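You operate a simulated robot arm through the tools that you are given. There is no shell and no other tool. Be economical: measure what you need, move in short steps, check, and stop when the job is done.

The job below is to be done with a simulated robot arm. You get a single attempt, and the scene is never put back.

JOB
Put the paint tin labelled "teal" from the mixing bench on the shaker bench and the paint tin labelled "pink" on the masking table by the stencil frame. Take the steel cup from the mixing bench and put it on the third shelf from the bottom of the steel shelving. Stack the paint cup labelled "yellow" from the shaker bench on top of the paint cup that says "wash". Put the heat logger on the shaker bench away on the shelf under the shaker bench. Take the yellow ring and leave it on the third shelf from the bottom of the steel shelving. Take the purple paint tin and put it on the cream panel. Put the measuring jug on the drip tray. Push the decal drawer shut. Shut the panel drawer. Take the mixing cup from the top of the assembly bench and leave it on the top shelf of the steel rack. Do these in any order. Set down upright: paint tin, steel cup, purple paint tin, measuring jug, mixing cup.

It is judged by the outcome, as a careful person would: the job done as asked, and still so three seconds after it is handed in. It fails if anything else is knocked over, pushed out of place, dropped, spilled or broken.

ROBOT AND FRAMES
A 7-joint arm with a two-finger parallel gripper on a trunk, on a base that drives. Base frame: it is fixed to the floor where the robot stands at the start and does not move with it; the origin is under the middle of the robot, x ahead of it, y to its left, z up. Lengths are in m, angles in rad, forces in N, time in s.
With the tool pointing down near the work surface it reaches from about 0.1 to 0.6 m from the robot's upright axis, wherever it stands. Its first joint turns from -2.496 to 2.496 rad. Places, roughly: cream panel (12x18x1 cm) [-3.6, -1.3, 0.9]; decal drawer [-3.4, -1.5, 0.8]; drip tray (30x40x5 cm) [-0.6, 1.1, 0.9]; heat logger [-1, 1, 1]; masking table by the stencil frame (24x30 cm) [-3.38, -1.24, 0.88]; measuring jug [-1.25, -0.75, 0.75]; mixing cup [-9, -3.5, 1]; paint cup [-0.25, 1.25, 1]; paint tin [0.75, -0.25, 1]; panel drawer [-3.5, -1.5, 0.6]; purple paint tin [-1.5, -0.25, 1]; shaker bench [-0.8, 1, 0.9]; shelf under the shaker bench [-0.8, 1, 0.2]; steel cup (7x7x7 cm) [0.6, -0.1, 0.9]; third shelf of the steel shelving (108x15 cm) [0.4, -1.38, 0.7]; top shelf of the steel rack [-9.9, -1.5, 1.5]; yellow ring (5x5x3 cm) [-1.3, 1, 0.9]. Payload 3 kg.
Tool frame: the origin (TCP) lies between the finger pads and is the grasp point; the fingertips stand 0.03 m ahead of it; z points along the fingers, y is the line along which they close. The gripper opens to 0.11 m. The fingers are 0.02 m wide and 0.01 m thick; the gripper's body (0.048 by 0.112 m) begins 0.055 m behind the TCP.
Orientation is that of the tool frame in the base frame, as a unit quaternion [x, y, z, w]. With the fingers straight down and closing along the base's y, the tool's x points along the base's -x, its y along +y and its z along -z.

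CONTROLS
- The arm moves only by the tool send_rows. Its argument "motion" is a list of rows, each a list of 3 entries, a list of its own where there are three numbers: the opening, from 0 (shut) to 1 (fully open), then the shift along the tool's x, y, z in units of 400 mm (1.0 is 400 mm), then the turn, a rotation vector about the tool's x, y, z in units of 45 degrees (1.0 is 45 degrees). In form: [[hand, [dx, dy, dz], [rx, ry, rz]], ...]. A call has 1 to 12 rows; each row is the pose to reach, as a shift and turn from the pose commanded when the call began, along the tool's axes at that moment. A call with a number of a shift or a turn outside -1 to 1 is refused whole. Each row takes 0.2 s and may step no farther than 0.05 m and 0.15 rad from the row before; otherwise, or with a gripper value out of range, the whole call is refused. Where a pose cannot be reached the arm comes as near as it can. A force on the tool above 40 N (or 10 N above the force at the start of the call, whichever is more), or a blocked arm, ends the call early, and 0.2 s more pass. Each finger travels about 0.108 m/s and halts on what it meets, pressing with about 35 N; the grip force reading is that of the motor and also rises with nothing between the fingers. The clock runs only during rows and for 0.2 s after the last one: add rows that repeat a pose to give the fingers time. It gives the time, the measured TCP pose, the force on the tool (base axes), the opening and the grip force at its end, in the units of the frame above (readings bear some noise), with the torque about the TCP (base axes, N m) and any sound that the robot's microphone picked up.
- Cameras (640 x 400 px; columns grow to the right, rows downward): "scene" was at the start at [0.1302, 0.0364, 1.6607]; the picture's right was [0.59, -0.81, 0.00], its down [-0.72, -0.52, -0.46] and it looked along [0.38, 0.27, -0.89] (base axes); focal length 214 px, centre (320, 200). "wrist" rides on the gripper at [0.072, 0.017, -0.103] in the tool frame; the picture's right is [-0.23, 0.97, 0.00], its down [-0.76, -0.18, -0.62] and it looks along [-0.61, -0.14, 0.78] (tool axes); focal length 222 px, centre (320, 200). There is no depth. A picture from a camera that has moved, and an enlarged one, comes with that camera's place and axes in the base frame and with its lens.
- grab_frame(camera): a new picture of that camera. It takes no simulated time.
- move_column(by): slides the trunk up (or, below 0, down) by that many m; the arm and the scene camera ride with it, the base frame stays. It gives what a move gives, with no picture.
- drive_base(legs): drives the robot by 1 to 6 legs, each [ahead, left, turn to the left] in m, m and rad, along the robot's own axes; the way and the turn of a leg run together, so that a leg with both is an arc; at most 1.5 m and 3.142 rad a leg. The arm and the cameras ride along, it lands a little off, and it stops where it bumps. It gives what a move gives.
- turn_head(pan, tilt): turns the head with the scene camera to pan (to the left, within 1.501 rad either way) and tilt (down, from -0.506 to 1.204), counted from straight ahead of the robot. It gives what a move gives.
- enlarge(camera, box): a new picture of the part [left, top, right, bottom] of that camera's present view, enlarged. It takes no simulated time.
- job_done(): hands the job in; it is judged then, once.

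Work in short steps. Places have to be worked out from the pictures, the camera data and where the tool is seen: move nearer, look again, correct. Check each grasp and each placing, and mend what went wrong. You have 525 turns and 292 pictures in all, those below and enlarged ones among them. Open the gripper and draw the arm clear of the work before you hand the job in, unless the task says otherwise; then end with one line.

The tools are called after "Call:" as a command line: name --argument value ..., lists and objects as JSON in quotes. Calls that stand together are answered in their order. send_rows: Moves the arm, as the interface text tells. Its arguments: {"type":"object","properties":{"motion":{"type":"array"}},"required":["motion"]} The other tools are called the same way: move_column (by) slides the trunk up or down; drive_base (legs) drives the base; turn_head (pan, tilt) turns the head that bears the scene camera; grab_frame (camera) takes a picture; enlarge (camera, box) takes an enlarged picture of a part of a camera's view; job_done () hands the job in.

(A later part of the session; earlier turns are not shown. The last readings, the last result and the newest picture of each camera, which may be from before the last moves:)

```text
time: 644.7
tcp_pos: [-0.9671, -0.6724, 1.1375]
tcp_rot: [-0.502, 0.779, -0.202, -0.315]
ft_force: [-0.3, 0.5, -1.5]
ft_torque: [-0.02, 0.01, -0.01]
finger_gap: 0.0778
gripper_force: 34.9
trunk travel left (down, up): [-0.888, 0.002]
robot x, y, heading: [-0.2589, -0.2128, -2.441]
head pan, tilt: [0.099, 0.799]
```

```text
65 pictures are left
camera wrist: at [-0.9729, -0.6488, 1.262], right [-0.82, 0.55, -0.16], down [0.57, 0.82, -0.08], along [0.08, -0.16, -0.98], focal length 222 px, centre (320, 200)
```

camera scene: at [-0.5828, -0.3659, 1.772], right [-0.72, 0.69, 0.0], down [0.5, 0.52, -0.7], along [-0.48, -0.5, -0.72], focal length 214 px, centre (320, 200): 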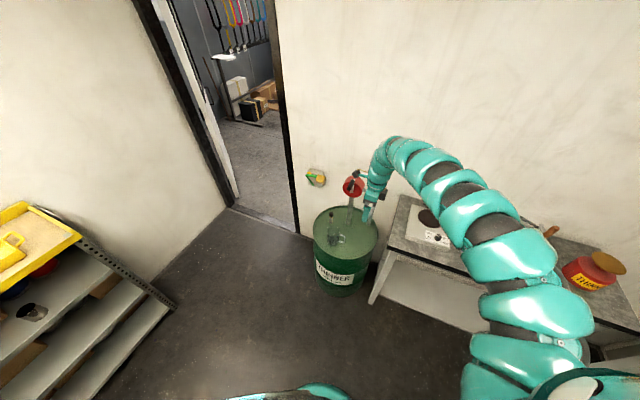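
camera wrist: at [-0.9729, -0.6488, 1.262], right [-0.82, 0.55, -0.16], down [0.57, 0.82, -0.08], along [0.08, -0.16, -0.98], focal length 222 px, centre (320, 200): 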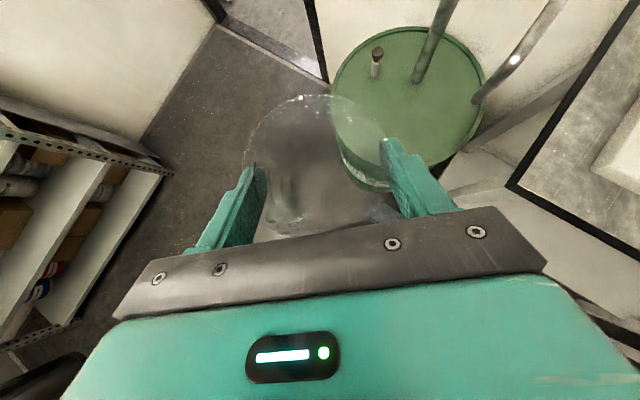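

Call:
drive_base --legs '[[0, 0, -2.142], [0, 0.275, 0], [0.35, 0, 0]]'

Call:
turn_head --pan 0.0 --tilt 0.8

Call:
grab_frame --camera "scene"

Call:
grab_frame --camera "wrist"

```text
time: 653.6
tcp_pos: [-0.571, 0.9496, 1.1376]
tcp_rot: [0.445, 0.813, 0.181, -0.328]
ft_force: [-0.3, 0.3, -0.3]
ft_torque: [0.0, 0.02, -0.02]
finger_gap: 0.078
gripper_force: 35.7
trunk travel left (down, up): [-0.888, 0.002]
robot x, y, heading: [-0.5699, 0.1053, 1.693]
head pan, tilt: [0.099, 0.799]
```

```text
time: 654.3
tcp_pos: [-0.5696, 0.9485, 1.1391]
tcp_rot: [0.445, 0.813, 0.181, -0.329]
ft_force: [-0.9, -0.1, -0.4]
ft_torque: [0.04, 0.04, -0.01]
finger_gap: 0.0778
gripper_force: 35.0
trunk travel left (down, up): [-0.888, 0.002]
robot x, y, heading: [-0.5704, 0.1063, 1.689]
head pan, tilt: [0.0, 0.799]
```

```text
64 pictures are left
camera scene: at [-0.5911, 0.2638, 1.7709], right [0.99, 0.12, 0.0], down [0.09, -0.71, -0.7], along [-0.08, 0.69, -0.72], focal length 214 px, centre (320, 200)
```

scene: 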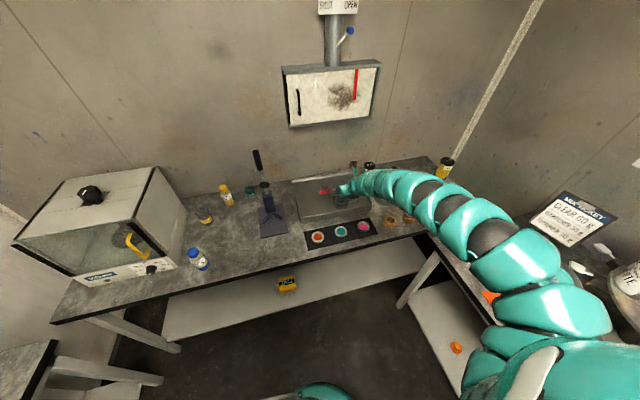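

```text
63 pictures are left
camera wrist: at [-0.5449, 0.94, 1.2622], right [0.91, 0.39, -0.16], down [0.38, -0.92, -0.08], along [-0.18, 0.02, -0.98], focal length 222 px, centre (320, 200)
```

wrist: 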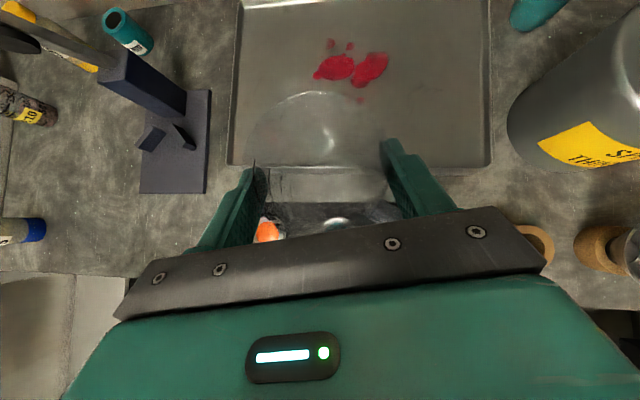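

Call:
drive_base --legs '[[0.165, 0.035, 0]]'

Call:
grab_frame --camera "wrist"

Call:
move_column --by -0.08

Call:
move_column --by -0.03

Call:
move_column --by -0.02

```text
time: 655.8
tcp_pos: [-0.6239, 1.1141, 1.1373]
tcp_rot: [0.446, 0.813, 0.181, -0.328]
ft_force: [-0.5, 0.1, -1.5]
ft_torque: [0.02, 0.02, 0.01]
finger_gap: 0.078
gripper_force: 34.9
trunk travel left (down, up): [-0.888, 0.002]
robot x, y, heading: [-0.628, 0.2698, 1.685]
head pan, tilt: [0.0, 0.799]
```

```text
62 pictures are left
camera wrist: at [-0.599, 1.1055, 1.2614], right [0.91, 0.38, -0.16], down [0.38, -0.92, -0.08], along [-0.18, 0.01, -0.98], focal length 222 px, centre (320, 200)
```

wrist: 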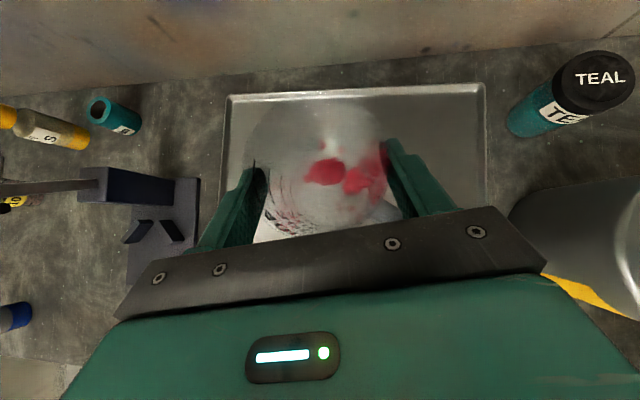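

```text
time: 657.0
tcp_pos: [-0.623, 1.1138, 1.0577]
tcp_rot: [0.446, 0.812, 0.181, -0.328]
ft_force: [0.1, 0.6, 0.2]
ft_torque: [0.01, 0.02, 0.01]
finger_gap: 0.078
gripper_force: 35.1
trunk travel left (down, up): [-0.808, 0.082]
robot x, y, heading: [-0.6268, 0.2663, 1.691]
head pan, tilt: [0.0, 0.799]
```

```text
time: 657.7
tcp_pos: [-0.6244, 1.112, 1.0276]
tcp_rot: [0.445, 0.813, 0.181, -0.329]
ft_force: [-0.7, 0.2, -0.4]
ft_torque: [-0.03, 0.0, -0.03]
finger_gap: 0.0779
gripper_force: 34.9
trunk travel left (down, up): [-0.778, 0.112]
robot x, y, heading: [-0.6269, 0.2695, 1.69]
head pan, tilt: [0.0, 0.799]
```

```text
time: 658.4
tcp_pos: [-0.6232, 1.1133, 1.0135]
tcp_rot: [0.445, 0.812, 0.186, -0.329]
ft_force: [0.5, 6.5, 36.1]
ft_torque: [0.45, -0.51, 0.31]
finger_gap: 0.0777
gripper_force: 34.9
trunk travel left (down, up): [-0.758, 0.132]
robot x, y, heading: [-0.6238, 0.2669, 1.692]
head pan, tilt: [0.0, 0.799]
```

Call:
move_column --by 0.004

Call:
grab_frame --camera "wrist"

Call:
enlarge --camera "scene" --box '[260, 140, 400, 260]'

```text
time: 658.9
tcp_pos: [-0.6231, 1.1123, 1.0125]
tcp_rot: [0.445, 0.813, 0.182, -0.329]
ft_force: [3.0, 7.6, 24.2]
ft_torque: [0.49, -0.61, 0.13]
finger_gap: 0.0775
gripper_force: 35.0
trunk travel left (down, up): [-0.762, 0.128]
robot x, y, heading: [-0.6238, 0.2685, 1.687]
head pan, tilt: [0.0, 0.799]
```

```text
61 pictures are left
camera wrist: at [-0.5979, 1.1028, 1.1376], right [0.91, 0.38, -0.16], down [0.38, -0.92, -0.08], along [-0.18, 0.02, -0.98], focal length 222 px, centre (320, 200)
```

wrist: 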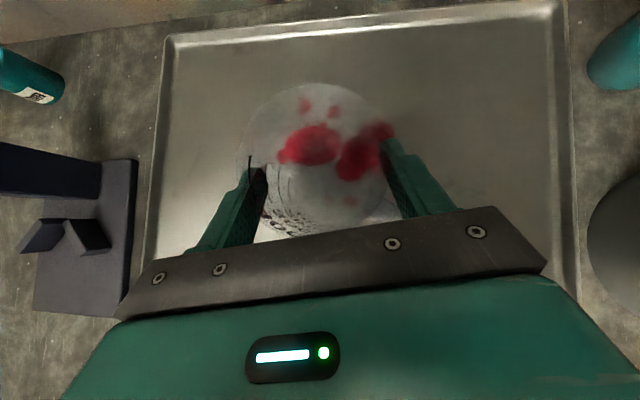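

```text
3.33 times, centred on (330, 200) of scene
camera zoom: at [-0.6457, 0.4258, 1.6452], right [0.99, 0.12, 0.0], down [0.08, -0.71, -0.7], along [-0.08, 0.69, -0.72], focal length 715 px, centre (287, 200)
```

zoom: 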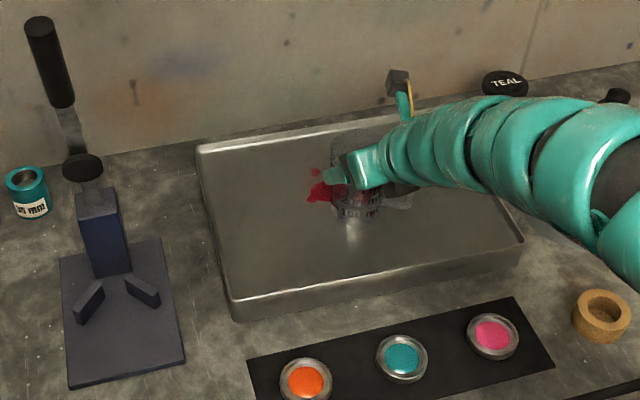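

The jug sits on the tray's shallow floor. Release and withdraw.

Call:
send_rows --motion '[[0.78, [0, 0, 0], [0, 0, 0]], [0.9, [0, 0, 0], [0, 0, 0]], [1, [0, 0, 0], [0, 0, 0]], [1, [0, 0, 0], [0, 0, 0]]]'

Call:
move_column --by 0.12

Call:
grab_frame --camera "wrist"

```text
time: 659.9
tcp_pos: [-0.6246, 1.1121, 1.011]
tcp_rot: [0.447, 0.812, 0.181, -0.328]
ft_force: [-0.3, 0.8, -0.1]
ft_torque: [-0.01, -0.02, 0.01]
finger_gap: 0.1097
gripper_force: 0.1
trunk travel left (down, up): [-0.762, 0.128]
robot x, y, heading: [-0.6241, 0.2701, 1.691]
head pan, tilt: [0.0, 0.799]
```

```text
time: 661.4
tcp_pos: [-0.6237, 1.1128, 1.1318]
tcp_rot: [0.446, 0.813, 0.181, -0.329]
ft_force: [0.2, 0.8, 1.0]
ft_torque: [0.0, -0.04, 0.0]
finger_gap: 0.1099
gripper_force: 0.1
trunk travel left (down, up): [-0.882, 0.008]
robot x, y, heading: [-0.6281, 0.2693, 1.689]
head pan, tilt: [0.0, 0.799]
```

```text
59 pictures are left
camera wrist: at [-0.5986, 1.1045, 1.2561], right [0.91, 0.38, -0.16], down [0.38, -0.92, -0.08], along [-0.18, 0.02, -0.98], focal length 222 px, centre (320, 200)
```

wrist: 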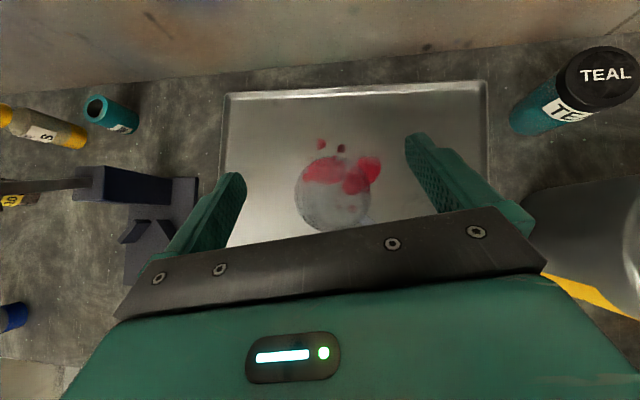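

Jug placed. Now the teal tin: retreat, and take the same route round the bench's right end, keeping clear of the waste bin.

Call:
drive_base --legs '[[-0.75, 0, 0], [0, 0, -0.811], [-0.219, -0.22, 0], [0, -0.6, 0]]'

Call:
turn_head --pan 0.0 --tilt 0.7

Call:
grab_frame --camera "scene"

```text
time: 672.2
tcp_pos: [0.5646, -0.5818, 1.1321]
tcp_rot: [0.732, 0.569, 0.297, -0.23]
ft_force: [0.4, 0.3, -0.5]
ft_torque: [0.02, -0.01, -0.03]
finger_gap: 0.1098
gripper_force: 0.0
trunk travel left (down, up): [-0.882, 0.008]
robot x, y, heading: [-0.0508, -1.1573, 0.871]
head pan, tilt: [0.0, 0.799]
```

```text
time: 672.9
tcp_pos: [0.565, -0.5825, 1.1315]
tcp_rot: [0.732, 0.569, 0.297, -0.23]
ft_force: [-0.2, 0.7, 0.0]
ft_torque: [-0.02, 0.0, 0.02]
finger_gap: 0.11
gripper_force: 0.0
trunk travel left (down, up): [-0.882, 0.008]
robot x, y, heading: [-0.0499, -1.1596, 0.872]
head pan, tilt: [0.0, 0.7]
```

```text
58 pictures are left
camera scene: at [0.0536, -1.0334, 1.7732], right [0.77, -0.64, 0.0], down [-0.41, -0.49, -0.76], along [0.49, 0.59, -0.64], focal length 214 px, centre (320, 200)
```

scene: 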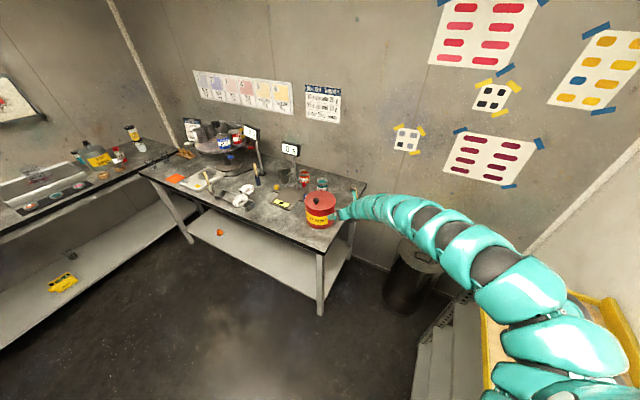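

Call:
drive_base --legs '[[0.372, -0.105, 0], [0.12, -0.19, 0.42]]'

Call:
grab_frame --camera "wrist"

Call:
grab_frame --camera "scene"

```text
time: 676.6
tcp_pos: [0.8099, -0.1428, 1.132]
tcp_rot: [0.597, 0.709, 0.242, -0.286]
ft_force: [0.6, 1.8, -0.6]
ft_torque: [-0.02, -0.03, 0.02]
finger_gap: 0.1099
gripper_force: 0.1
trunk travel left (down, up): [-0.882, 0.008]
robot x, y, heading: [0.4811, -0.9187, 1.298]
head pan, tilt: [0.0, 0.7]
```

```text
57 pictures are left
camera wrist: at [0.8306, -0.1606, 1.2559], right [0.99, 0.0, -0.16], down [-0.01, -1.0, -0.08], along [-0.16, 0.08, -0.98], focal length 222 px, centre (320, 200)
```

wrist: 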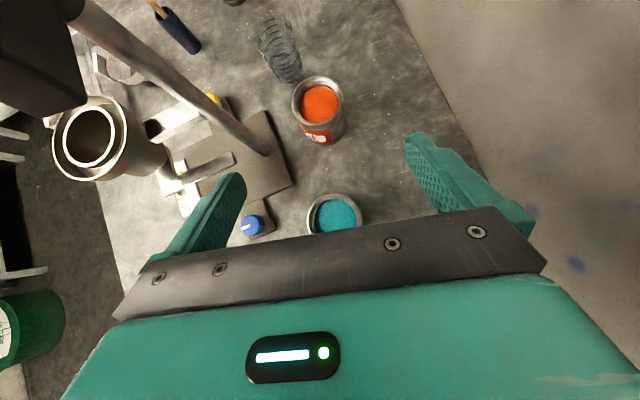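

```text
56 pictures are left
camera scene: at [0.5276, -0.7627, 1.7731], right [0.96, -0.27, 0.0], down [-0.18, -0.62, -0.76], along [0.21, 0.74, -0.64], focal length 214 px, centre (320, 200)
```

scene: 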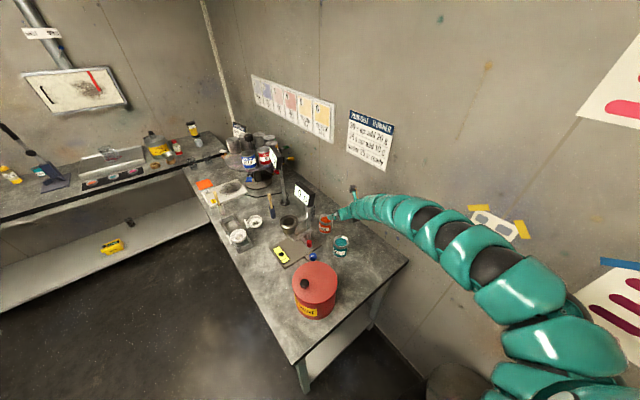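

Call:
send_rows --motion '[[1, [-0.028, -0.0245, -0.027], [0, 0, 0]], [1, [-0.1, -0.0245, 0.05], [0, 0, 0]], [1, [-0.18, -0.0245, 0.13], [0, 0, 0]], [1, [-0.254, -0.0245, 0.206], [0, 0, 0]]]'

Call:
grab_frame --camera "wrist"

```text
time: 677.6
tcp_pos: [0.8005, -0.162, 1.0013]
tcp_rot: [0.597, 0.709, 0.242, -0.286]
ft_force: [0.3, 0.1, -0.2]
ft_torque: [0.01, 0.01, 0.02]
finger_gap: 0.1101
gripper_force: 0.1
out of reach, approached as far as the arm can: row 1
trunk travel left (down, up): [-0.882, 0.008]
robot x, y, heading: [0.4828, -0.9217, 1.295]
head pan, tilt: [0.0, 0.7]
```

```text
55 pictures are left
camera wrist: at [0.8207, -0.1793, 1.1258], right [0.99, 0.0, -0.16], down [-0.01, -1.0, -0.08], along [-0.16, 0.08, -0.98], focal length 222 px, centre (320, 200)
```

wrist: 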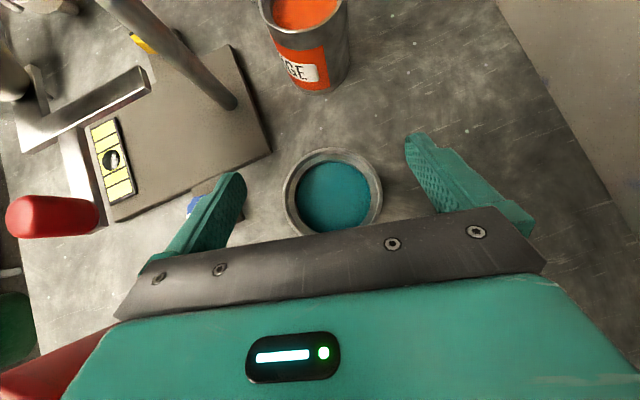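

Call:
send_rows --motion '[[1, [-0.065, 0.006, 0.068], [0, 0, 0]], [1, [-0.13, 0.006, 0.135], [0, 0, 0]], [0.5, [-0.13, 0.006, 0.135], [0, 0, 0]], [0, [-0.13, 0.006, 0.135], [0, 0, 0]], [0, [-0.13, 0.006, 0.135], [0, 0, 0]]]'

Call:
grab_frame --camera "wrist"

```text
time: 678.8
tcp_pos: [0.8058, -0.1621, 0.9269]
tcp_rot: [0.597, 0.709, 0.243, -0.286]
ft_force: [0.3, -2.6, 1.2]
ft_torque: [-0.13, 0.11, 0.06]
finger_gap: 0.0704
gripper_force: 35.4
trunk travel left (down, up): [-0.882, 0.008]
robot x, y, heading: [0.4824, -0.9196, 1.291]
head pan, tilt: [0.0, 0.7]
```

```text
54 pictures are left
camera wrist: at [0.826, -0.1801, 1.0516], right [0.99, 0.0, -0.16], down [-0.01, -1.0, -0.08], along [-0.16, 0.08, -0.98], focal length 222 px, centre (320, 200)
```

wrist: 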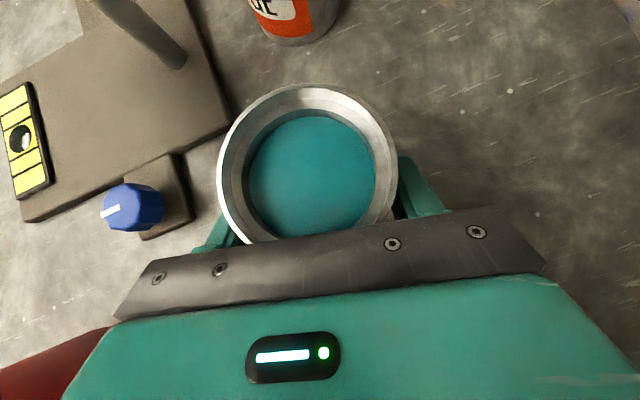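

Teal gripped. Lift straight up.

Call:
send_rows --motion '[[0, [0.07, 0, -0.07], [0, 0, 0]], [0, [0.15, 0, -0.14], [0, 0, 0]], [0, [0.23, 0, -0.21], [0, 0, 0]], [0, [0.31, 0, -0.27], [0, 0, 0]], [0, [0.37, 0, -0.32], [0, 0, 0]]]'

Call:
grab_frame --camera "wrist"

```text
time: 680.0
tcp_pos: [0.8011, -0.1456, 1.1207]
tcp_rot: [0.596, 0.71, 0.243, -0.287]
ft_force: [0.0, -0.6, -4.1]
ft_torque: [-0.02, 0.0, 0.01]
finger_gap: 0.0704
gripper_force: 35.2
trunk travel left (down, up): [-0.882, 0.008]
robot x, y, heading: [0.4843, -0.9217, 1.288]
head pan, tilt: [0.0, 0.7]
```

```text
53 pictures are left
camera wrist: at [0.8218, -0.1628, 1.2459], right [0.99, 0.01, -0.16], down [-0.01, -1.0, -0.08], along [-0.16, 0.08, -0.98], focal length 222 px, centre (320, 200)
```

wrist: 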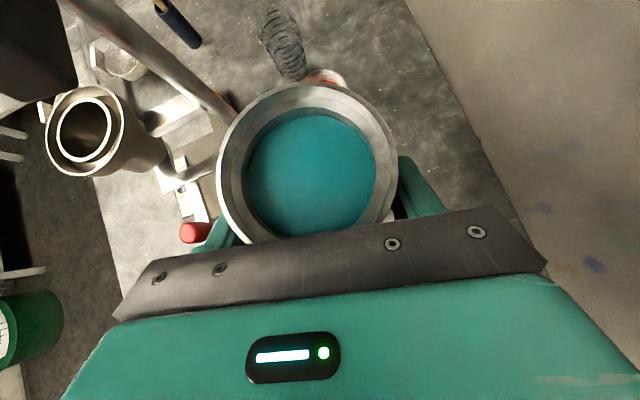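

Call:
drive_base --legs '[[-0.125, 0.178, -0.42], [-0.372, 0.105, 0], [0, 0.6, 0]]'

Call:
drive_base --legs '[[0.2, 0.25, 0], [0, 0, 0.93], [0, 0.26, 0]]'

Call:
turn_head --pan 0.1 --tilt 0.7

Call:
grab_frame --camera "scene"

```text
time: 686.6
tcp_pos: [0.1293, -0.2153, 1.1225]
tcp_rot: [0.741, 0.557, 0.301, -0.224]
ft_force: [-0.1, -0.5, -3.7]
ft_torque: [-0.03, 0.0, 0.01]
finger_gap: 0.0709
gripper_force: 35.4
trunk travel left (down, up): [-0.882, 0.008]
robot x, y, heading: [-0.4938, -0.7796, 0.84]
head pan, tilt: [0.0, 0.7]
```

```text
time: 692.5
tcp_pos: [-0.8385, 0.3399, 1.1202]
tcp_rot: [0.433, 0.82, 0.177, -0.33]
ft_force: [-0.5, -0.4, -2.9]
ft_torque: [-0.01, -0.05, 0.0]
finger_gap: 0.0703
gripper_force: 35.1
trunk travel left (down, up): [-0.882, 0.008]
robot x, y, heading: [-0.8016, -0.4991, 1.722]
head pan, tilt: [0.0, 0.7]
```

```text
time: 693.2
tcp_pos: [-0.8378, 0.3402, 1.1212]
tcp_rot: [0.432, 0.82, 0.176, -0.332]
ft_force: [-0.2, 0.5, -4.0]
ft_torque: [-0.04, 0.01, -0.01]
finger_gap: 0.0706
gripper_force: 35.3
trunk travel left (down, up): [-0.882, 0.008]
robot x, y, heading: [-0.8051, -0.5013, 1.721]
head pan, tilt: [0.099, 0.7]
```

```text
52 pictures are left
camera scene: at [-0.8383, -0.3378, 1.7731], right [0.97, 0.25, 0.0], down [0.16, -0.62, -0.76], along [-0.19, 0.74, -0.64], focal length 214 px, centre (320, 200)
```

scene: 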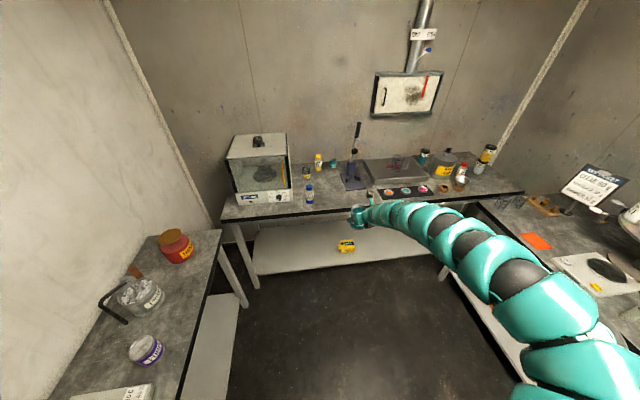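

Call:
drive_base --legs '[[0.3, 0.143, 0], [0.237, 0, 0]]'

Call:
grab_frame --camera "wrist"

```text
time: 696.7
tcp_pos: [-1.0517, 0.8556, 1.1192]
tcp_rot: [0.434, 0.819, 0.176, -0.331]
ft_force: [0.6, 1.2, -2.6]
ft_torque: [-0.03, -0.01, 0.0]
finger_gap: 0.0703
gripper_force: 35.0
trunk travel left (down, up): [-0.882, 0.008]
robot x, y, heading: [-1.0204, 0.0161, 1.72]
head pan, tilt: [0.099, 0.7]
```

```text
51 pictures are left
camera wrist: at [-1.0269, 0.848, 1.2448], right [0.9, 0.41, -0.16], down [0.4, -0.91, -0.08], along [-0.18, 0.01, -0.98], focal length 222 px, centre (320, 200)
```

wrist: 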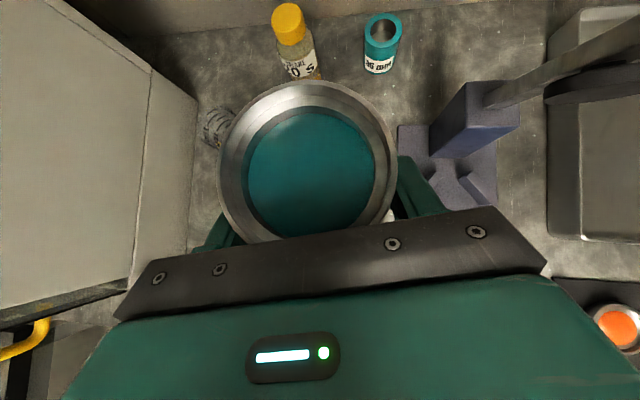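

Spot is clear. Lower by trunk to contact.

Call:
move_column --by -0.165

Call:
move_column --by -0.012

Call:
move_column --by -0.008

Call:
move_column --by -0.006

```text
time: 698.6
tcp_pos: [-1.0517, 0.8542, 0.955]
tcp_rot: [0.435, 0.819, 0.176, -0.33]
ft_force: [-0.4, 0.2, -3.1]
ft_torque: [-0.04, 0.02, 0.01]
finger_gap: 0.0706
gripper_force: 35.3
trunk travel left (down, up): [-0.717, 0.173]
robot x, y, heading: [-1.0219, 0.0152, 1.718]
head pan, tilt: [0.099, 0.7]
```

```text
time: 699.2
tcp_pos: [-1.0529, 0.8544, 0.9441]
tcp_rot: [0.434, 0.819, 0.176, -0.33]
ft_force: [-0.1, -0.4, -3.7]
ft_torque: [-0.01, 0.03, 0.05]
finger_gap: 0.0705
gripper_force: 34.6
trunk travel left (down, up): [-0.705, 0.185]
robot x, y, heading: [-1.019, 0.0144, 1.717]
head pan, tilt: [0.099, 0.7]
```

```text
time: 699.8
tcp_pos: [-1.0524, 0.8555, 0.9351]
tcp_rot: [0.435, 0.819, 0.177, -0.33]
ft_force: [0.7, 0.2, -3.3]
ft_torque: [0.01, -0.01, -0.02]
finger_gap: 0.0708
gripper_force: 35.3
trunk travel left (down, up): [-0.697, 0.193]
robot x, y, heading: [-1.0229, 0.0194, 1.715]
head pan, tilt: [0.099, 0.7]
```

```text
time: 700.3
tcp_pos: [-1.0522, 0.8547, 0.9303]
tcp_rot: [0.435, 0.819, 0.177, -0.331]
ft_force: [0.2, -0.4, -3.3]
ft_torque: [0.01, 0.01, 0.0]
finger_gap: 0.0709
gripper_force: 35.2
trunk travel left (down, up): [-0.691, 0.199]
robot x, y, heading: [-1.0243, 0.0191, 1.718]
head pan, tilt: [0.099, 0.7]
```

Call:
move_column --by -0.005

Call:
move_column --by -0.004

```text
time: 700.9
tcp_pos: [-1.0518, 0.8552, 0.9271]
tcp_rot: [0.435, 0.818, 0.178, -0.331]
ft_force: [-1.4, 4.2, 9.8]
ft_torque: [-0.25, 0.17, -0.05]
finger_gap: 0.0704
gripper_force: 35.4
trunk travel left (down, up): [-0.686, 0.204]
robot x, y, heading: [-1.0223, 0.0138, 1.715]
head pan, tilt: [0.099, 0.7]
```

```text
time: 701.4
tcp_pos: [-1.0524, 0.8549, 0.9239]
tcp_rot: [0.434, 0.819, 0.178, -0.332]
ft_force: [-2.7, 7.6, 24.5]
ft_torque: [-0.09, 0.4, -0.18]
finger_gap: 0.0705
gripper_force: 35.1
trunk travel left (down, up): [-0.682, 0.208]
robot x, y, heading: [-1.0224, 0.0151, 1.717]
head pan, tilt: [0.099, 0.7]
```

Contact. Release, raise, check.

Call:
move_column --by 0.004

Call:
send_rows --motion '[[0.7, [0, 0, 0], [0, 0, 0]], [0.8, [0, 0, 0], [0, 0, 0]], [0.95, [0, 0, 0], [0, 0, 0]], [0.95, [0, 0, 0], [0, 0, 0]]]'

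Call:
move_column --by 0.13

Call:
grab_frame --camera "wrist"

```text
time: 701.9
tcp_pos: [-1.0531, 0.8532, 0.9239]
tcp_rot: [0.434, 0.82, 0.176, -0.329]
ft_force: [1.1, 1.9, 6.4]
ft_torque: [0.5, 0.11, -0.05]
finger_gap: 0.0703
gripper_force: 34.7
trunk travel left (down, up): [-0.686, 0.204]
robot x, y, heading: [-1.0221, 0.0168, 1.722]
head pan, tilt: [0.099, 0.7]
```

```text
time: 702.9
tcp_pos: [-1.0533, 0.8543, 0.9242]
tcp_rot: [0.434, 0.82, 0.176, -0.33]
ft_force: [-0.2, -0.1, 0.2]
ft_torque: [-0.01, 0.0, 0.03]
finger_gap: 0.1045
gripper_force: 0.0
trunk travel left (down, up): [-0.686, 0.204]
robot x, y, heading: [-1.019, 0.0176, 1.719]
head pan, tilt: [0.099, 0.7]
```

```text
time: 704.5
tcp_pos: [-1.0516, 0.8542, 1.0551]
tcp_rot: [0.434, 0.819, 0.177, -0.331]
ft_force: [1.1, 0.4, 0.6]
ft_torque: [0.0, 0.01, 0.02]
finger_gap: 0.1045
gripper_force: 0.0
trunk travel left (down, up): [-0.816, 0.074]
robot x, y, heading: [-1.0238, 0.0143, 1.718]
head pan, tilt: [0.099, 0.7]
```

```text
50 pictures are left
camera wrist: at [-1.0267, 0.847, 1.1794], right [0.9, 0.41, -0.16], down [0.4, -0.91, -0.08], along [-0.18, 0.01, -0.98], focal length 222 px, centre (320, 200)
```

wrist: 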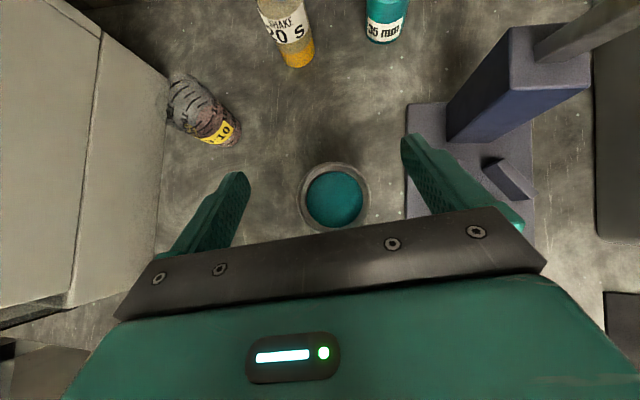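

Teal is standing on the shaker bench. Last, the purple tin: back off, and turn to face it.

Call:
move_column --by 0.073

Call:
drive_base --legs '[[-0.5, 0, 0], [0, -0.5, 0], [0, 0, 1.338]]'

Call:
grab_frame --camera "wrist"

```text
time: 705.6
tcp_pos: [-1.051, 0.855, 1.1289]
tcp_rot: [0.435, 0.819, 0.177, -0.33]
ft_force: [-0.4, 0.3, 0.5]
ft_torque: [0.02, 0.03, 0.02]
finger_gap: 0.1043
gripper_force: 0.1
trunk travel left (down, up): [-0.889, 0.001]
robot x, y, heading: [-1.0168, 0.0135, 1.721]
head pan, tilt: [0.099, 0.7]
```

```text
time: 714.3
tcp_pos: [-1.2741, -0.2103, 1.1269]
tcp_rot: [-0.163, 0.913, -0.064, -0.37]
ft_force: [0.1, -0.1, -1.1]
ft_torque: [0.02, 0.05, 0.01]
finger_gap: 0.1045
gripper_force: 0.1
trunk travel left (down, up): [-0.889, 0.001]
robot x, y, heading: [-0.4566, -0.3791, 3.043]
head pan, tilt: [0.099, 0.7]
```

```text
49 pictures are left
camera wrist: at [-1.2604, -0.1883, 1.2525], right [-0.18, 0.97, -0.16], down [0.98, 0.17, -0.08], along [-0.05, -0.17, -0.98], focal length 222 px, centre (320, 200)
```

wrist: 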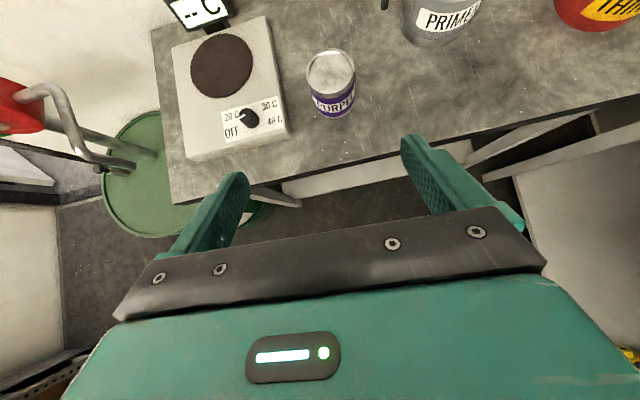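

Call:
drive_base --legs '[[0.19, 0.069, 0]]'

Call:
grab_frame --camera "wrist"

```text
time: 715.9
tcp_pos: [-1.4688, -0.2645, 1.1276]
tcp_rot: [-0.166, 0.912, -0.065, -0.369]
ft_force: [-0.4, 0.0, -0.5]
ft_torque: [-0.02, 0.02, -0.01]
finger_gap: 0.1044
gripper_force: 0.1
trunk travel left (down, up): [-0.889, 0.001]
robot x, y, heading: [-0.6443, -0.435, 3.053]
head pan, tilt: [0.099, 0.7]
```

```text
48 pictures are left
camera wrist: at [-1.4547, -0.2434, 1.252], right [-0.19, 0.97, -0.16], down [0.98, 0.18, -0.08], along [-0.05, -0.17, -0.98], focal length 222 px, centre (320, 200)
```

wrist: 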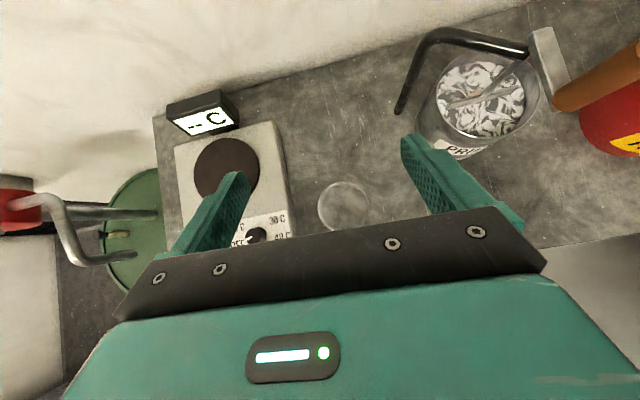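

Call:
drive_base --legs '[[0.015, 0, 0]]'

Call:
send_rows --motion '[[0.95, [-0.04, 0.003, 0.01], [0, 0, 0]], [0.95, [-0.12, 0.006, 0.09], [0, 0, 0]], [0.95, [-0.2, 0.006, 0.17], [0, 0, 0]], [0.95, [-0.28, 0.006, 0.25], [0, 0, 0]]]'

Call:
grab_frame --camera "wrist"

```text
time: 716.7
tcp_pos: [-1.4821, -0.2637, 1.1279]
tcp_rot: [-0.165, 0.912, -0.066, -0.37]
ft_force: [0.4, 0.3, -0.2]
ft_torque: [-0.02, 0.02, 0.03]
finger_gap: 0.1044
gripper_force: 0.1
trunk travel left (down, up): [-0.889, 0.001]
robot x, y, heading: [-0.6626, -0.4299, 3.052]
head pan, tilt: [0.099, 0.7]
```

```text
time: 717.7
tcp_pos: [-1.4762, -0.2585, 0.9765]
tcp_rot: [-0.164, 0.913, -0.066, -0.369]
ft_force: [0.4, 0.4, 0.1]
ft_torque: [-0.03, -0.02, 0.01]
finger_gap: 0.1047
gripper_force: 0.0
trunk travel left (down, up): [-0.889, 0.001]
robot x, y, heading: [-0.6587, -0.4298, 3.048]
head pan, tilt: [0.099, 0.7]
```

```text
47 pictures are left
camera wrist: at [-1.462, -0.2361, 1.1005], right [-0.19, 0.97, -0.16], down [0.98, 0.18, -0.08], along [-0.05, -0.17, -0.98], focal length 222 px, centre (320, 200)
```

wrist: 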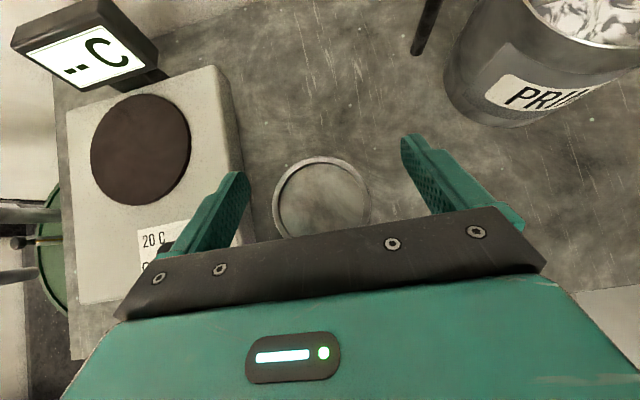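

Call:
send_rows --motion '[[0.8, [-0.007, -0.015, -0.007], [0, 0, 0]], [0.8, [-0.06, -0.015, 0.05], [0, 0, 0]], [0.8, [-0.11, -0.015, 0.1], [0, 0, 0]], [0.5, [-0.11, -0.015, 0.1], [0, 0, 0]], [0, [-0.11, -0.015, 0.1], [0, 0, 0]], [0, [-0.11, -0.015, 0.1], [0, 0, 0]]]'

Call:
grab_frame --camera "wrist"

```text
time: 719.1
tcp_pos: [-1.4672, -0.2612, 0.9188]
tcp_rot: [-0.164, 0.913, -0.065, -0.369]
ft_force: [0.3, -0.4, 1.2]
ft_torque: [-0.03, -0.01, 0.0]
finger_gap: 0.0705
gripper_force: 34.9
trunk travel left (down, up): [-0.889, 0.001]
robot x, y, heading: [-0.6604, -0.4318, 3.051]
head pan, tilt: [0.099, 0.7]
```

```text
46 pictures are left
camera wrist: at [-1.4552, -0.2408, 1.0429], right [-0.19, 0.97, -0.16], down [0.98, 0.18, -0.08], along [-0.05, -0.17, -0.98], focal length 222 px, centre (320, 200)
```

wrist: 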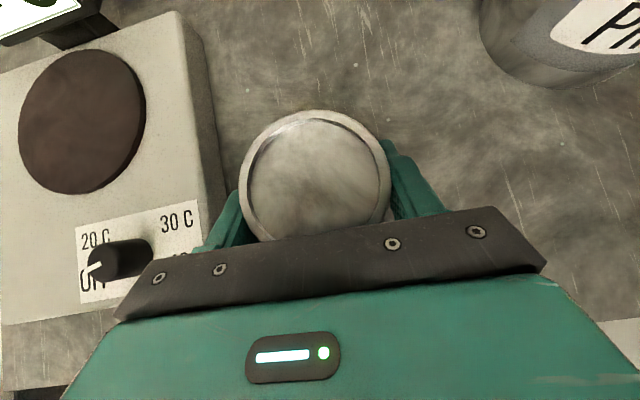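

Purple gripped. Lift, back away, and head for the door with the trunk lowered.

Call:
send_rows --motion '[[0, [0.07, 0, -0.07], [0, 0, 0]], [0, [0.15, 0, -0.14], [0, 0, 0]], [0, [0.23, 0, -0.21], [0, 0, 0]], [0, [0.31, 0, -0.28], [0, 0, 0]]]'

Call:
drive_base --legs '[[-0.25, 0, 0]]'

Call:
grab_frame --camera "wrist"

```text
time: 720.1
tcp_pos: [-1.478, -0.2639, 1.0843]
tcp_rot: [-0.164, 0.913, -0.065, -0.369]
ft_force: [0.2, 0.4, -4.1]
ft_torque: [0.01, -0.01, -0.03]
finger_gap: 0.0702
gripper_force: 34.8
trunk travel left (down, up): [-0.889, 0.001]
robot x, y, heading: [-0.6613, -0.4343, 3.054]
head pan, tilt: [0.099, 0.7]
```

```text
time: 721.9
tcp_pos: [-1.2259, -0.2913, 1.0839]
tcp_rot: [-0.169, 0.911, -0.067, -0.37]
ft_force: [0.6, 1.0, -3.5]
ft_torque: [-0.01, 0.04, -0.02]
finger_gap: 0.0703
gripper_force: 34.9
trunk travel left (down, up): [-0.889, 0.001]
robot x, y, heading: [-0.4077, -0.4506, 3.056]
head pan, tilt: [0.099, 0.7]
```

```text
45 pictures are left
camera wrist: at [-1.2134, -0.2694, 1.2083], right [-0.19, 0.97, -0.16], down [0.98, 0.18, -0.08], along [-0.05, -0.17, -0.98], focal length 222 px, centre (320, 200)
```

wrist: 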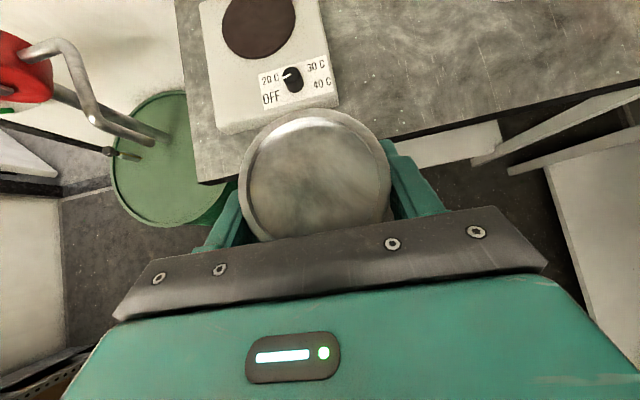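

Call:
drive_base --legs '[[-0.35, 0, 0], [0, 0, 1.031], [0.6, -0.03, 0]]'

Call:
turn_head --pan 0.0 --tilt 0.6

Call:
grab_frame --camera "scene"

```text
time: 729.8
tcp_pos: [-0.979, -1.5736, 1.0824]
tcp_rot: [-0.597, 0.709, -0.241, -0.287]
ft_force: [0.0, 0.0, -4.1]
ft_torque: [0.01, 0.04, -0.02]
finger_gap: 0.0704
gripper_force: 35.4
trunk travel left (down, up): [-0.889, 0.001]
robot x, y, heading: [-0.4227, -0.9505, -2.192]
head pan, tilt: [0.099, 0.7]
```

```text
time: 730.5
tcp_pos: [-0.9777, -1.5738, 1.0827]
tcp_rot: [-0.598, 0.709, -0.242, -0.286]
ft_force: [1.2, -0.4, -4.1]
ft_torque: [0.01, 0.0, -0.01]
finger_gap: 0.07
gripper_force: 35.2
trunk travel left (down, up): [-0.889, 0.001]
robot x, y, heading: [-0.4215, -0.9521, -2.193]
head pan, tilt: [0.0, 0.6]
```

```text
44 pictures are left
camera scene: at [-0.5201, -1.0903, 1.7887], right [-0.81, 0.58, 0.0], down [0.33, 0.46, -0.82], along [-0.48, -0.67, -0.57], focal length 214 px, centre (320, 200)
```

scene: 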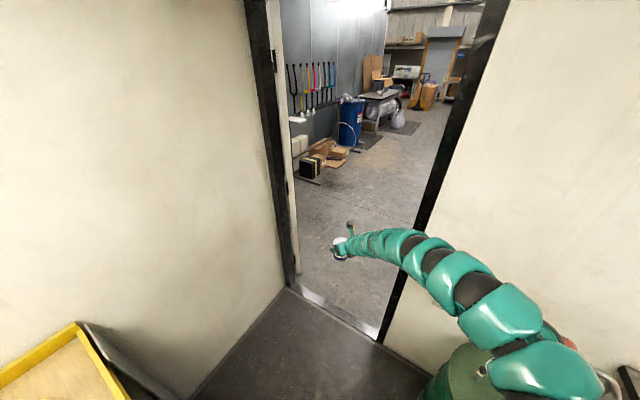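

Call:
drive_base --legs '[[0.42, 0, 0]]'

Call:
move_column --by -0.25

Call:
drive_base --legs '[[0.0, 0.15, -0.29], [0.0, 0.15, -0.295]]'

Call:
grab_frame --camera "scene"

```text
time: 733.0
tcp_pos: [-1.2229, -1.8989, 1.0827]
tcp_rot: [-0.594, 0.711, -0.24, -0.288]
ft_force: [-0.8, -0.8, -3.3]
ft_torque: [-0.01, -0.02, 0.02]
finger_gap: 0.0702
gripper_force: 34.8
trunk travel left (down, up): [-0.889, 0.001]
robot x, y, heading: [-0.6627, -1.2826, -2.206]
head pan, tilt: [0.0, 0.6]
```

```text
time: 735.6
tcp_pos: [-1.2212, -1.8979, 0.8335]
tcp_rot: [-0.595, 0.711, -0.24, -0.287]
ft_force: [0.5, 0.6, -3.2]
ft_torque: [0.01, 0.02, 0.01]
finger_gap: 0.0702
gripper_force: 35.4
trunk travel left (down, up): [-0.639, 0.251]
robot x, y, heading: [-0.6567, -1.2784, -2.199]
head pan, tilt: [0.0, 0.6]
```

```text
time: 737.9
tcp_pos: [-1.2925, -1.7131, 0.8344]
tcp_rot: [-0.359, 0.855, -0.143, -0.346]
ft_force: [-0.4, 0.6, -3.5]
ft_torque: [0.03, 0.02, -0.01]
finger_gap: 0.0702
gripper_force: 34.9
trunk travel left (down, up): [-0.639, 0.251]
robot x, y, heading: [-0.4781, -1.5175, -2.793]
head pan, tilt: [0.0, 0.6]
```

```text
43 pictures are left
camera scene: at [-0.6404, -1.5776, 1.5388], right [-0.34, 0.94, 0.0], down [0.53, 0.19, -0.82], along [-0.78, -0.28, -0.57], focal length 214 px, centre (320, 200)
```

scene: 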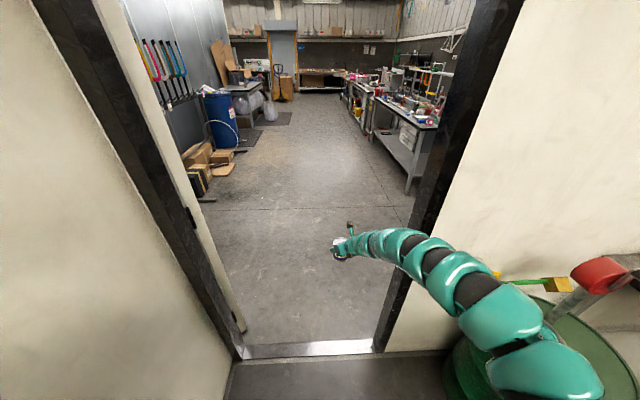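

The arm bulges to the right; turning the robot ~0.4 rad left lines the arm up inside the doorway. Then I translate through.

Call:
drive_base --legs '[[0, 0, 0.4], [0.3, -0.08, 0]]'

Call:
grab_frame --camera "scene"

```text
time: 741.2
tcp_pos: [-1.4364, -2.1523, 0.8318]
tcp_rot: [-0.518, 0.769, -0.209, -0.311]
ft_force: [0.0, 0.1, -3.6]
ft_torque: [0.0, -0.03, -0.02]
finger_gap: 0.07
gripper_force: 35.0
trunk travel left (down, up): [-0.639, 0.251]
robot x, y, heading: [-0.7618, -1.6634, -2.408]
head pan, tilt: [0.0, 0.6]
```

```text
42 pictures are left
camera scene: at [-0.8856, -1.7787, 1.5386], right [-0.67, 0.74, 0.0], down [0.42, 0.38, -0.82], along [-0.61, -0.55, -0.57], focal length 214 px, centre (320, 200)
```

scene: 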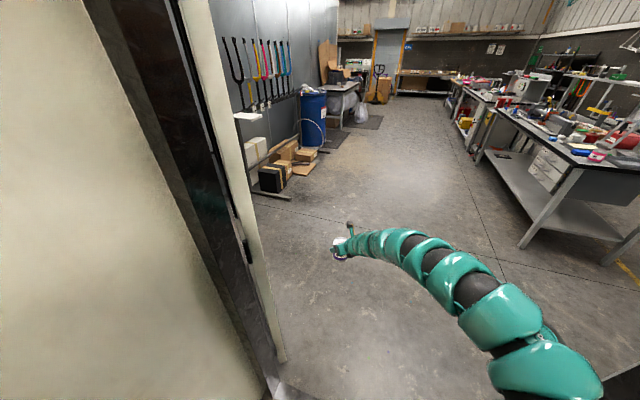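

Call:
drive_base --legs '[[0.25, -0.092, 0], [0.3, -0.11, 0], [0.35, -0.13, 0]]'

Call:
grab_frame --camera "wrist"

```text
time: 743.1
tcp_pos: [-1.603, -2.2204, 0.8312]
tcp_rot: [-0.507, 0.776, -0.207, -0.314]
ft_force: [0.7, 0.3, -4.1]
ft_torque: [0.0, -0.02, 0.01]
finger_gap: 0.0703
gripper_force: 34.7
trunk travel left (down, up): [-0.639, 0.251]
robot x, y, heading: [-0.9136, -1.7526, -2.436]
head pan, tilt: [0.0, 0.6]
stopped in leg 1: the robot was blocked; the commanded pose is now the measured one
```

```text
41 pictures are left
camera wrist: at [-1.6105, -2.1958, 0.9568], right [-0.83, 0.54, -0.16], down [0.56, 0.83, -0.08], along [0.09, -0.16, -0.98], focal length 222 px, centre (320, 200)
```

wrist: 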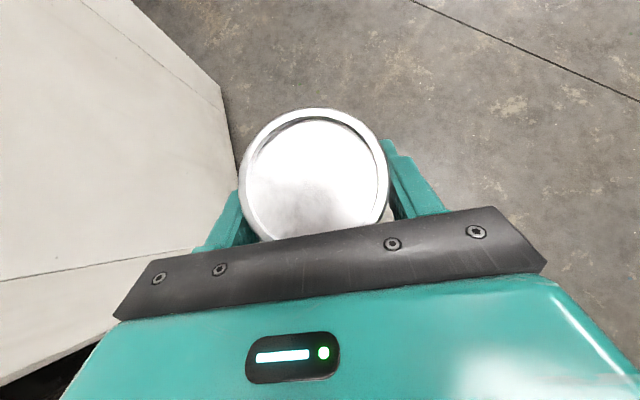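

Blocked on the right. Back slightly, shift left, lessen the rotation, and try in small steps.

Call:
drive_base --legs '[[-0.05, 0, 0], [0.03, 0.075, 0.03]]'

Call:
drive_base --legs '[[0.1, -0.037, 0]]'

Call:
turn_head --pan -1.2 --tilt 0.9

Call:
grab_frame --camera "scene"

```text
time: 744.6
tcp_pos: [-1.5261, -2.2825, 0.8326]
tcp_rot: [-0.52, 0.768, -0.211, -0.31]
ft_force: [0.9, -0.5, -3.1]
ft_torque: [0.0, 0.04, 0.01]
finger_gap: 0.0704
gripper_force: 35.0
trunk travel left (down, up): [-0.639, 0.251]
robot x, y, heading: [-0.8489, -1.7921, -2.402]
head pan, tilt: [0.0, 0.6]
```

```text
time: 745.8
tcp_pos: [-1.6237, -2.2209, 0.8312]
tcp_rot: [-0.478, 0.795, -0.195, -0.32]
ft_force: [0.0, 0.1, -2.2]
ft_torque: [-0.03, -0.03, 0.0]
finger_gap: 0.07
gripper_force: 35.4
trunk travel left (down, up): [-0.639, 0.251]
robot x, y, heading: [-0.8949, -1.8058, -2.506]
head pan, tilt: [0.0, 0.6]
```

```text
time: 747.2
tcp_pos: [-1.6248, -2.2209, 0.8326]
tcp_rot: [-0.477, 0.795, -0.194, -0.321]
ft_force: [0.4, -0.8, -3.4]
ft_torque: [-0.03, -0.02, 0.01]
finger_gap: 0.0702
gripper_force: 35.1
trunk travel left (down, up): [-0.639, 0.251]
robot x, y, heading: [-0.8966, -1.805, -2.506]
head pan, tilt: [-1.201, 0.901]
```

```text
40 pictures are left
camera scene: at [-1.0288, -1.8131, 1.514], right [0.54, 0.84, 0.0], down [0.66, -0.42, -0.62], along [-0.52, 0.33, -0.78], focal length 214 px, centre (320, 200)
```

scene: 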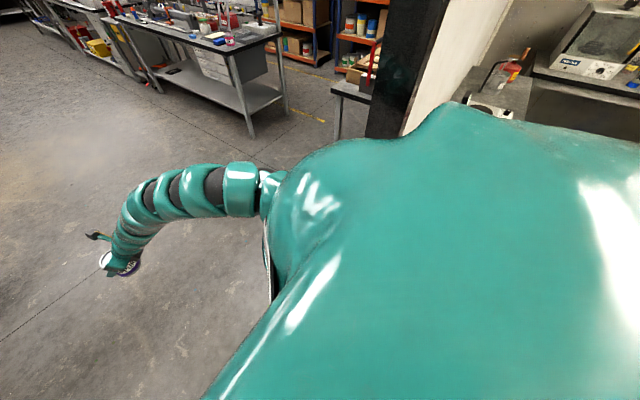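

The torso nearly fills the doorway, so I must pass squarely and with the arm straight ahead. I back into the room a little, square up, and straighten the arm (keeping the tin upright).

Call:
drive_base --legs '[[-0.1, 0.0, 0], [-0.2, 0.07, 0]]'

Call:
send_rows --motion '[[0, [0.028, -0.067, 0.027], [-0.08, 0, 0.082]], [0, [0.056, -0.135, 0.054], [-0.159, 0, 0.165]], [0, [0.084, -0.202, 0.081], [-0.239, 0, 0.247]], [0, [0.112, -0.269, 0.108], [-0.318, 0, 0.33]], [0, [0.14, -0.3365, 0.135], [-0.398, 0, 0.412]]]'

Call:
turn_head --pan 0.0 --tilt 0.6

Call:
grab_frame --camera "scene"

```text
time: 749.6
tcp_pos: [-1.3442, -2.0971, 0.8336]
tcp_rot: [-0.474, 0.796, -0.193, -0.322]
ft_force: [-0.1, -0.1, -3.7]
ft_torque: [0.05, 0.03, -0.02]
finger_gap: 0.0704
gripper_force: 35.1
trunk travel left (down, up): [-0.639, 0.251]
robot x, y, heading: [-0.6166, -1.6881, -2.517]
head pan, tilt: [-1.201, 0.901]
```

```text
time: 750.8
tcp_pos: [-1.2614, -2.2287, 0.8317]
tcp_rot: [-0.283, 0.883, -0.115, -0.357]
ft_force: [-0.5, -1.3, -3.0]
ft_torque: [0.03, 0.03, 0.01]
finger_gap: 0.0703
gripper_force: 34.7
trunk travel left (down, up): [-0.639, 0.251]
robot x, y, heading: [-0.6151, -1.6852, -2.519]
head pan, tilt: [-1.201, 0.901]
```

```text
time: 752.2
tcp_pos: [-1.2625, -2.227, 0.8311]
tcp_rot: [-0.286, 0.882, -0.117, -0.356]
ft_force: [0.3, 0.1, -3.9]
ft_torque: [0.0, 0.01, -0.01]
finger_gap: 0.0699
gripper_force: 34.7
trunk travel left (down, up): [-0.639, 0.251]
robot x, y, heading: [-0.6182, -1.6818, -2.518]
head pan, tilt: [0.0, 0.6]
```

```text
39 pictures are left
camera scene: at [-0.7568, -1.7866, 1.5387], right [-0.58, 0.81, 0.0], down [0.46, 0.33, -0.82], along [-0.67, -0.48, -0.57], focal length 214 px, centre (320, 200)
```

scene: 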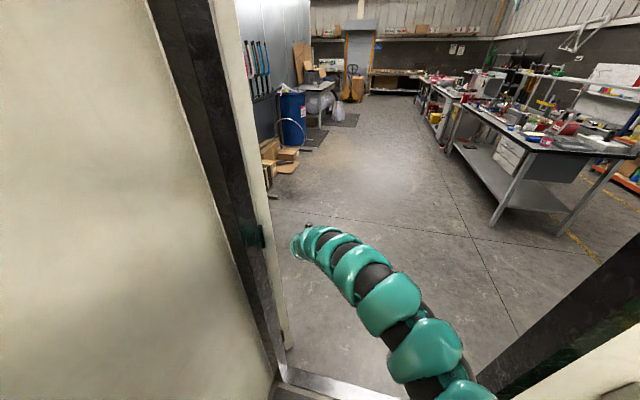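

Call:
drive_base --legs '[[0, 0, -0.262], [0, -0.055, 0]]'

Call:
grab_frame --camera "scene"

```text
time: 754.0
tcp_pos: [-1.4009, -1.9903, 0.8309]
tcp_rot: [-0.166, 0.912, -0.069, -0.368]
ft_force: [0.7, 0.5, -3.0]
ft_torque: [-0.02, 0.0, 0.01]
finger_gap: 0.0702
gripper_force: 34.5
trunk travel left (down, up): [-0.639, 0.251]
robot x, y, heading: [-0.6358, -1.6365, -2.78]
head pan, tilt: [0.0, 0.6]
```

```text
38 pictures are left
camera scene: at [-0.7975, -1.6956, 1.5387], right [-0.35, 0.94, 0.0], down [0.53, 0.2, -0.82], along [-0.77, -0.29, -0.57], focal length 214 px, centre (320, 200)
```

scene: 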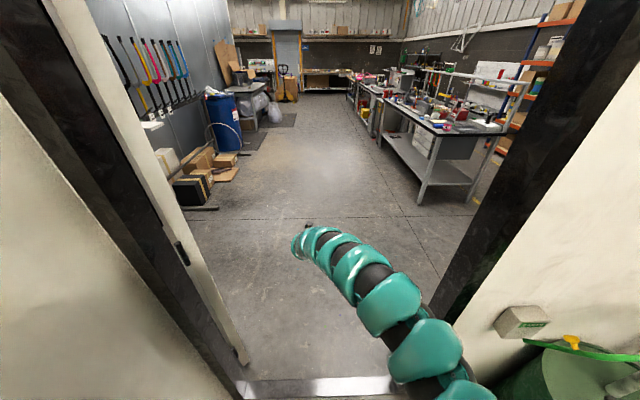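

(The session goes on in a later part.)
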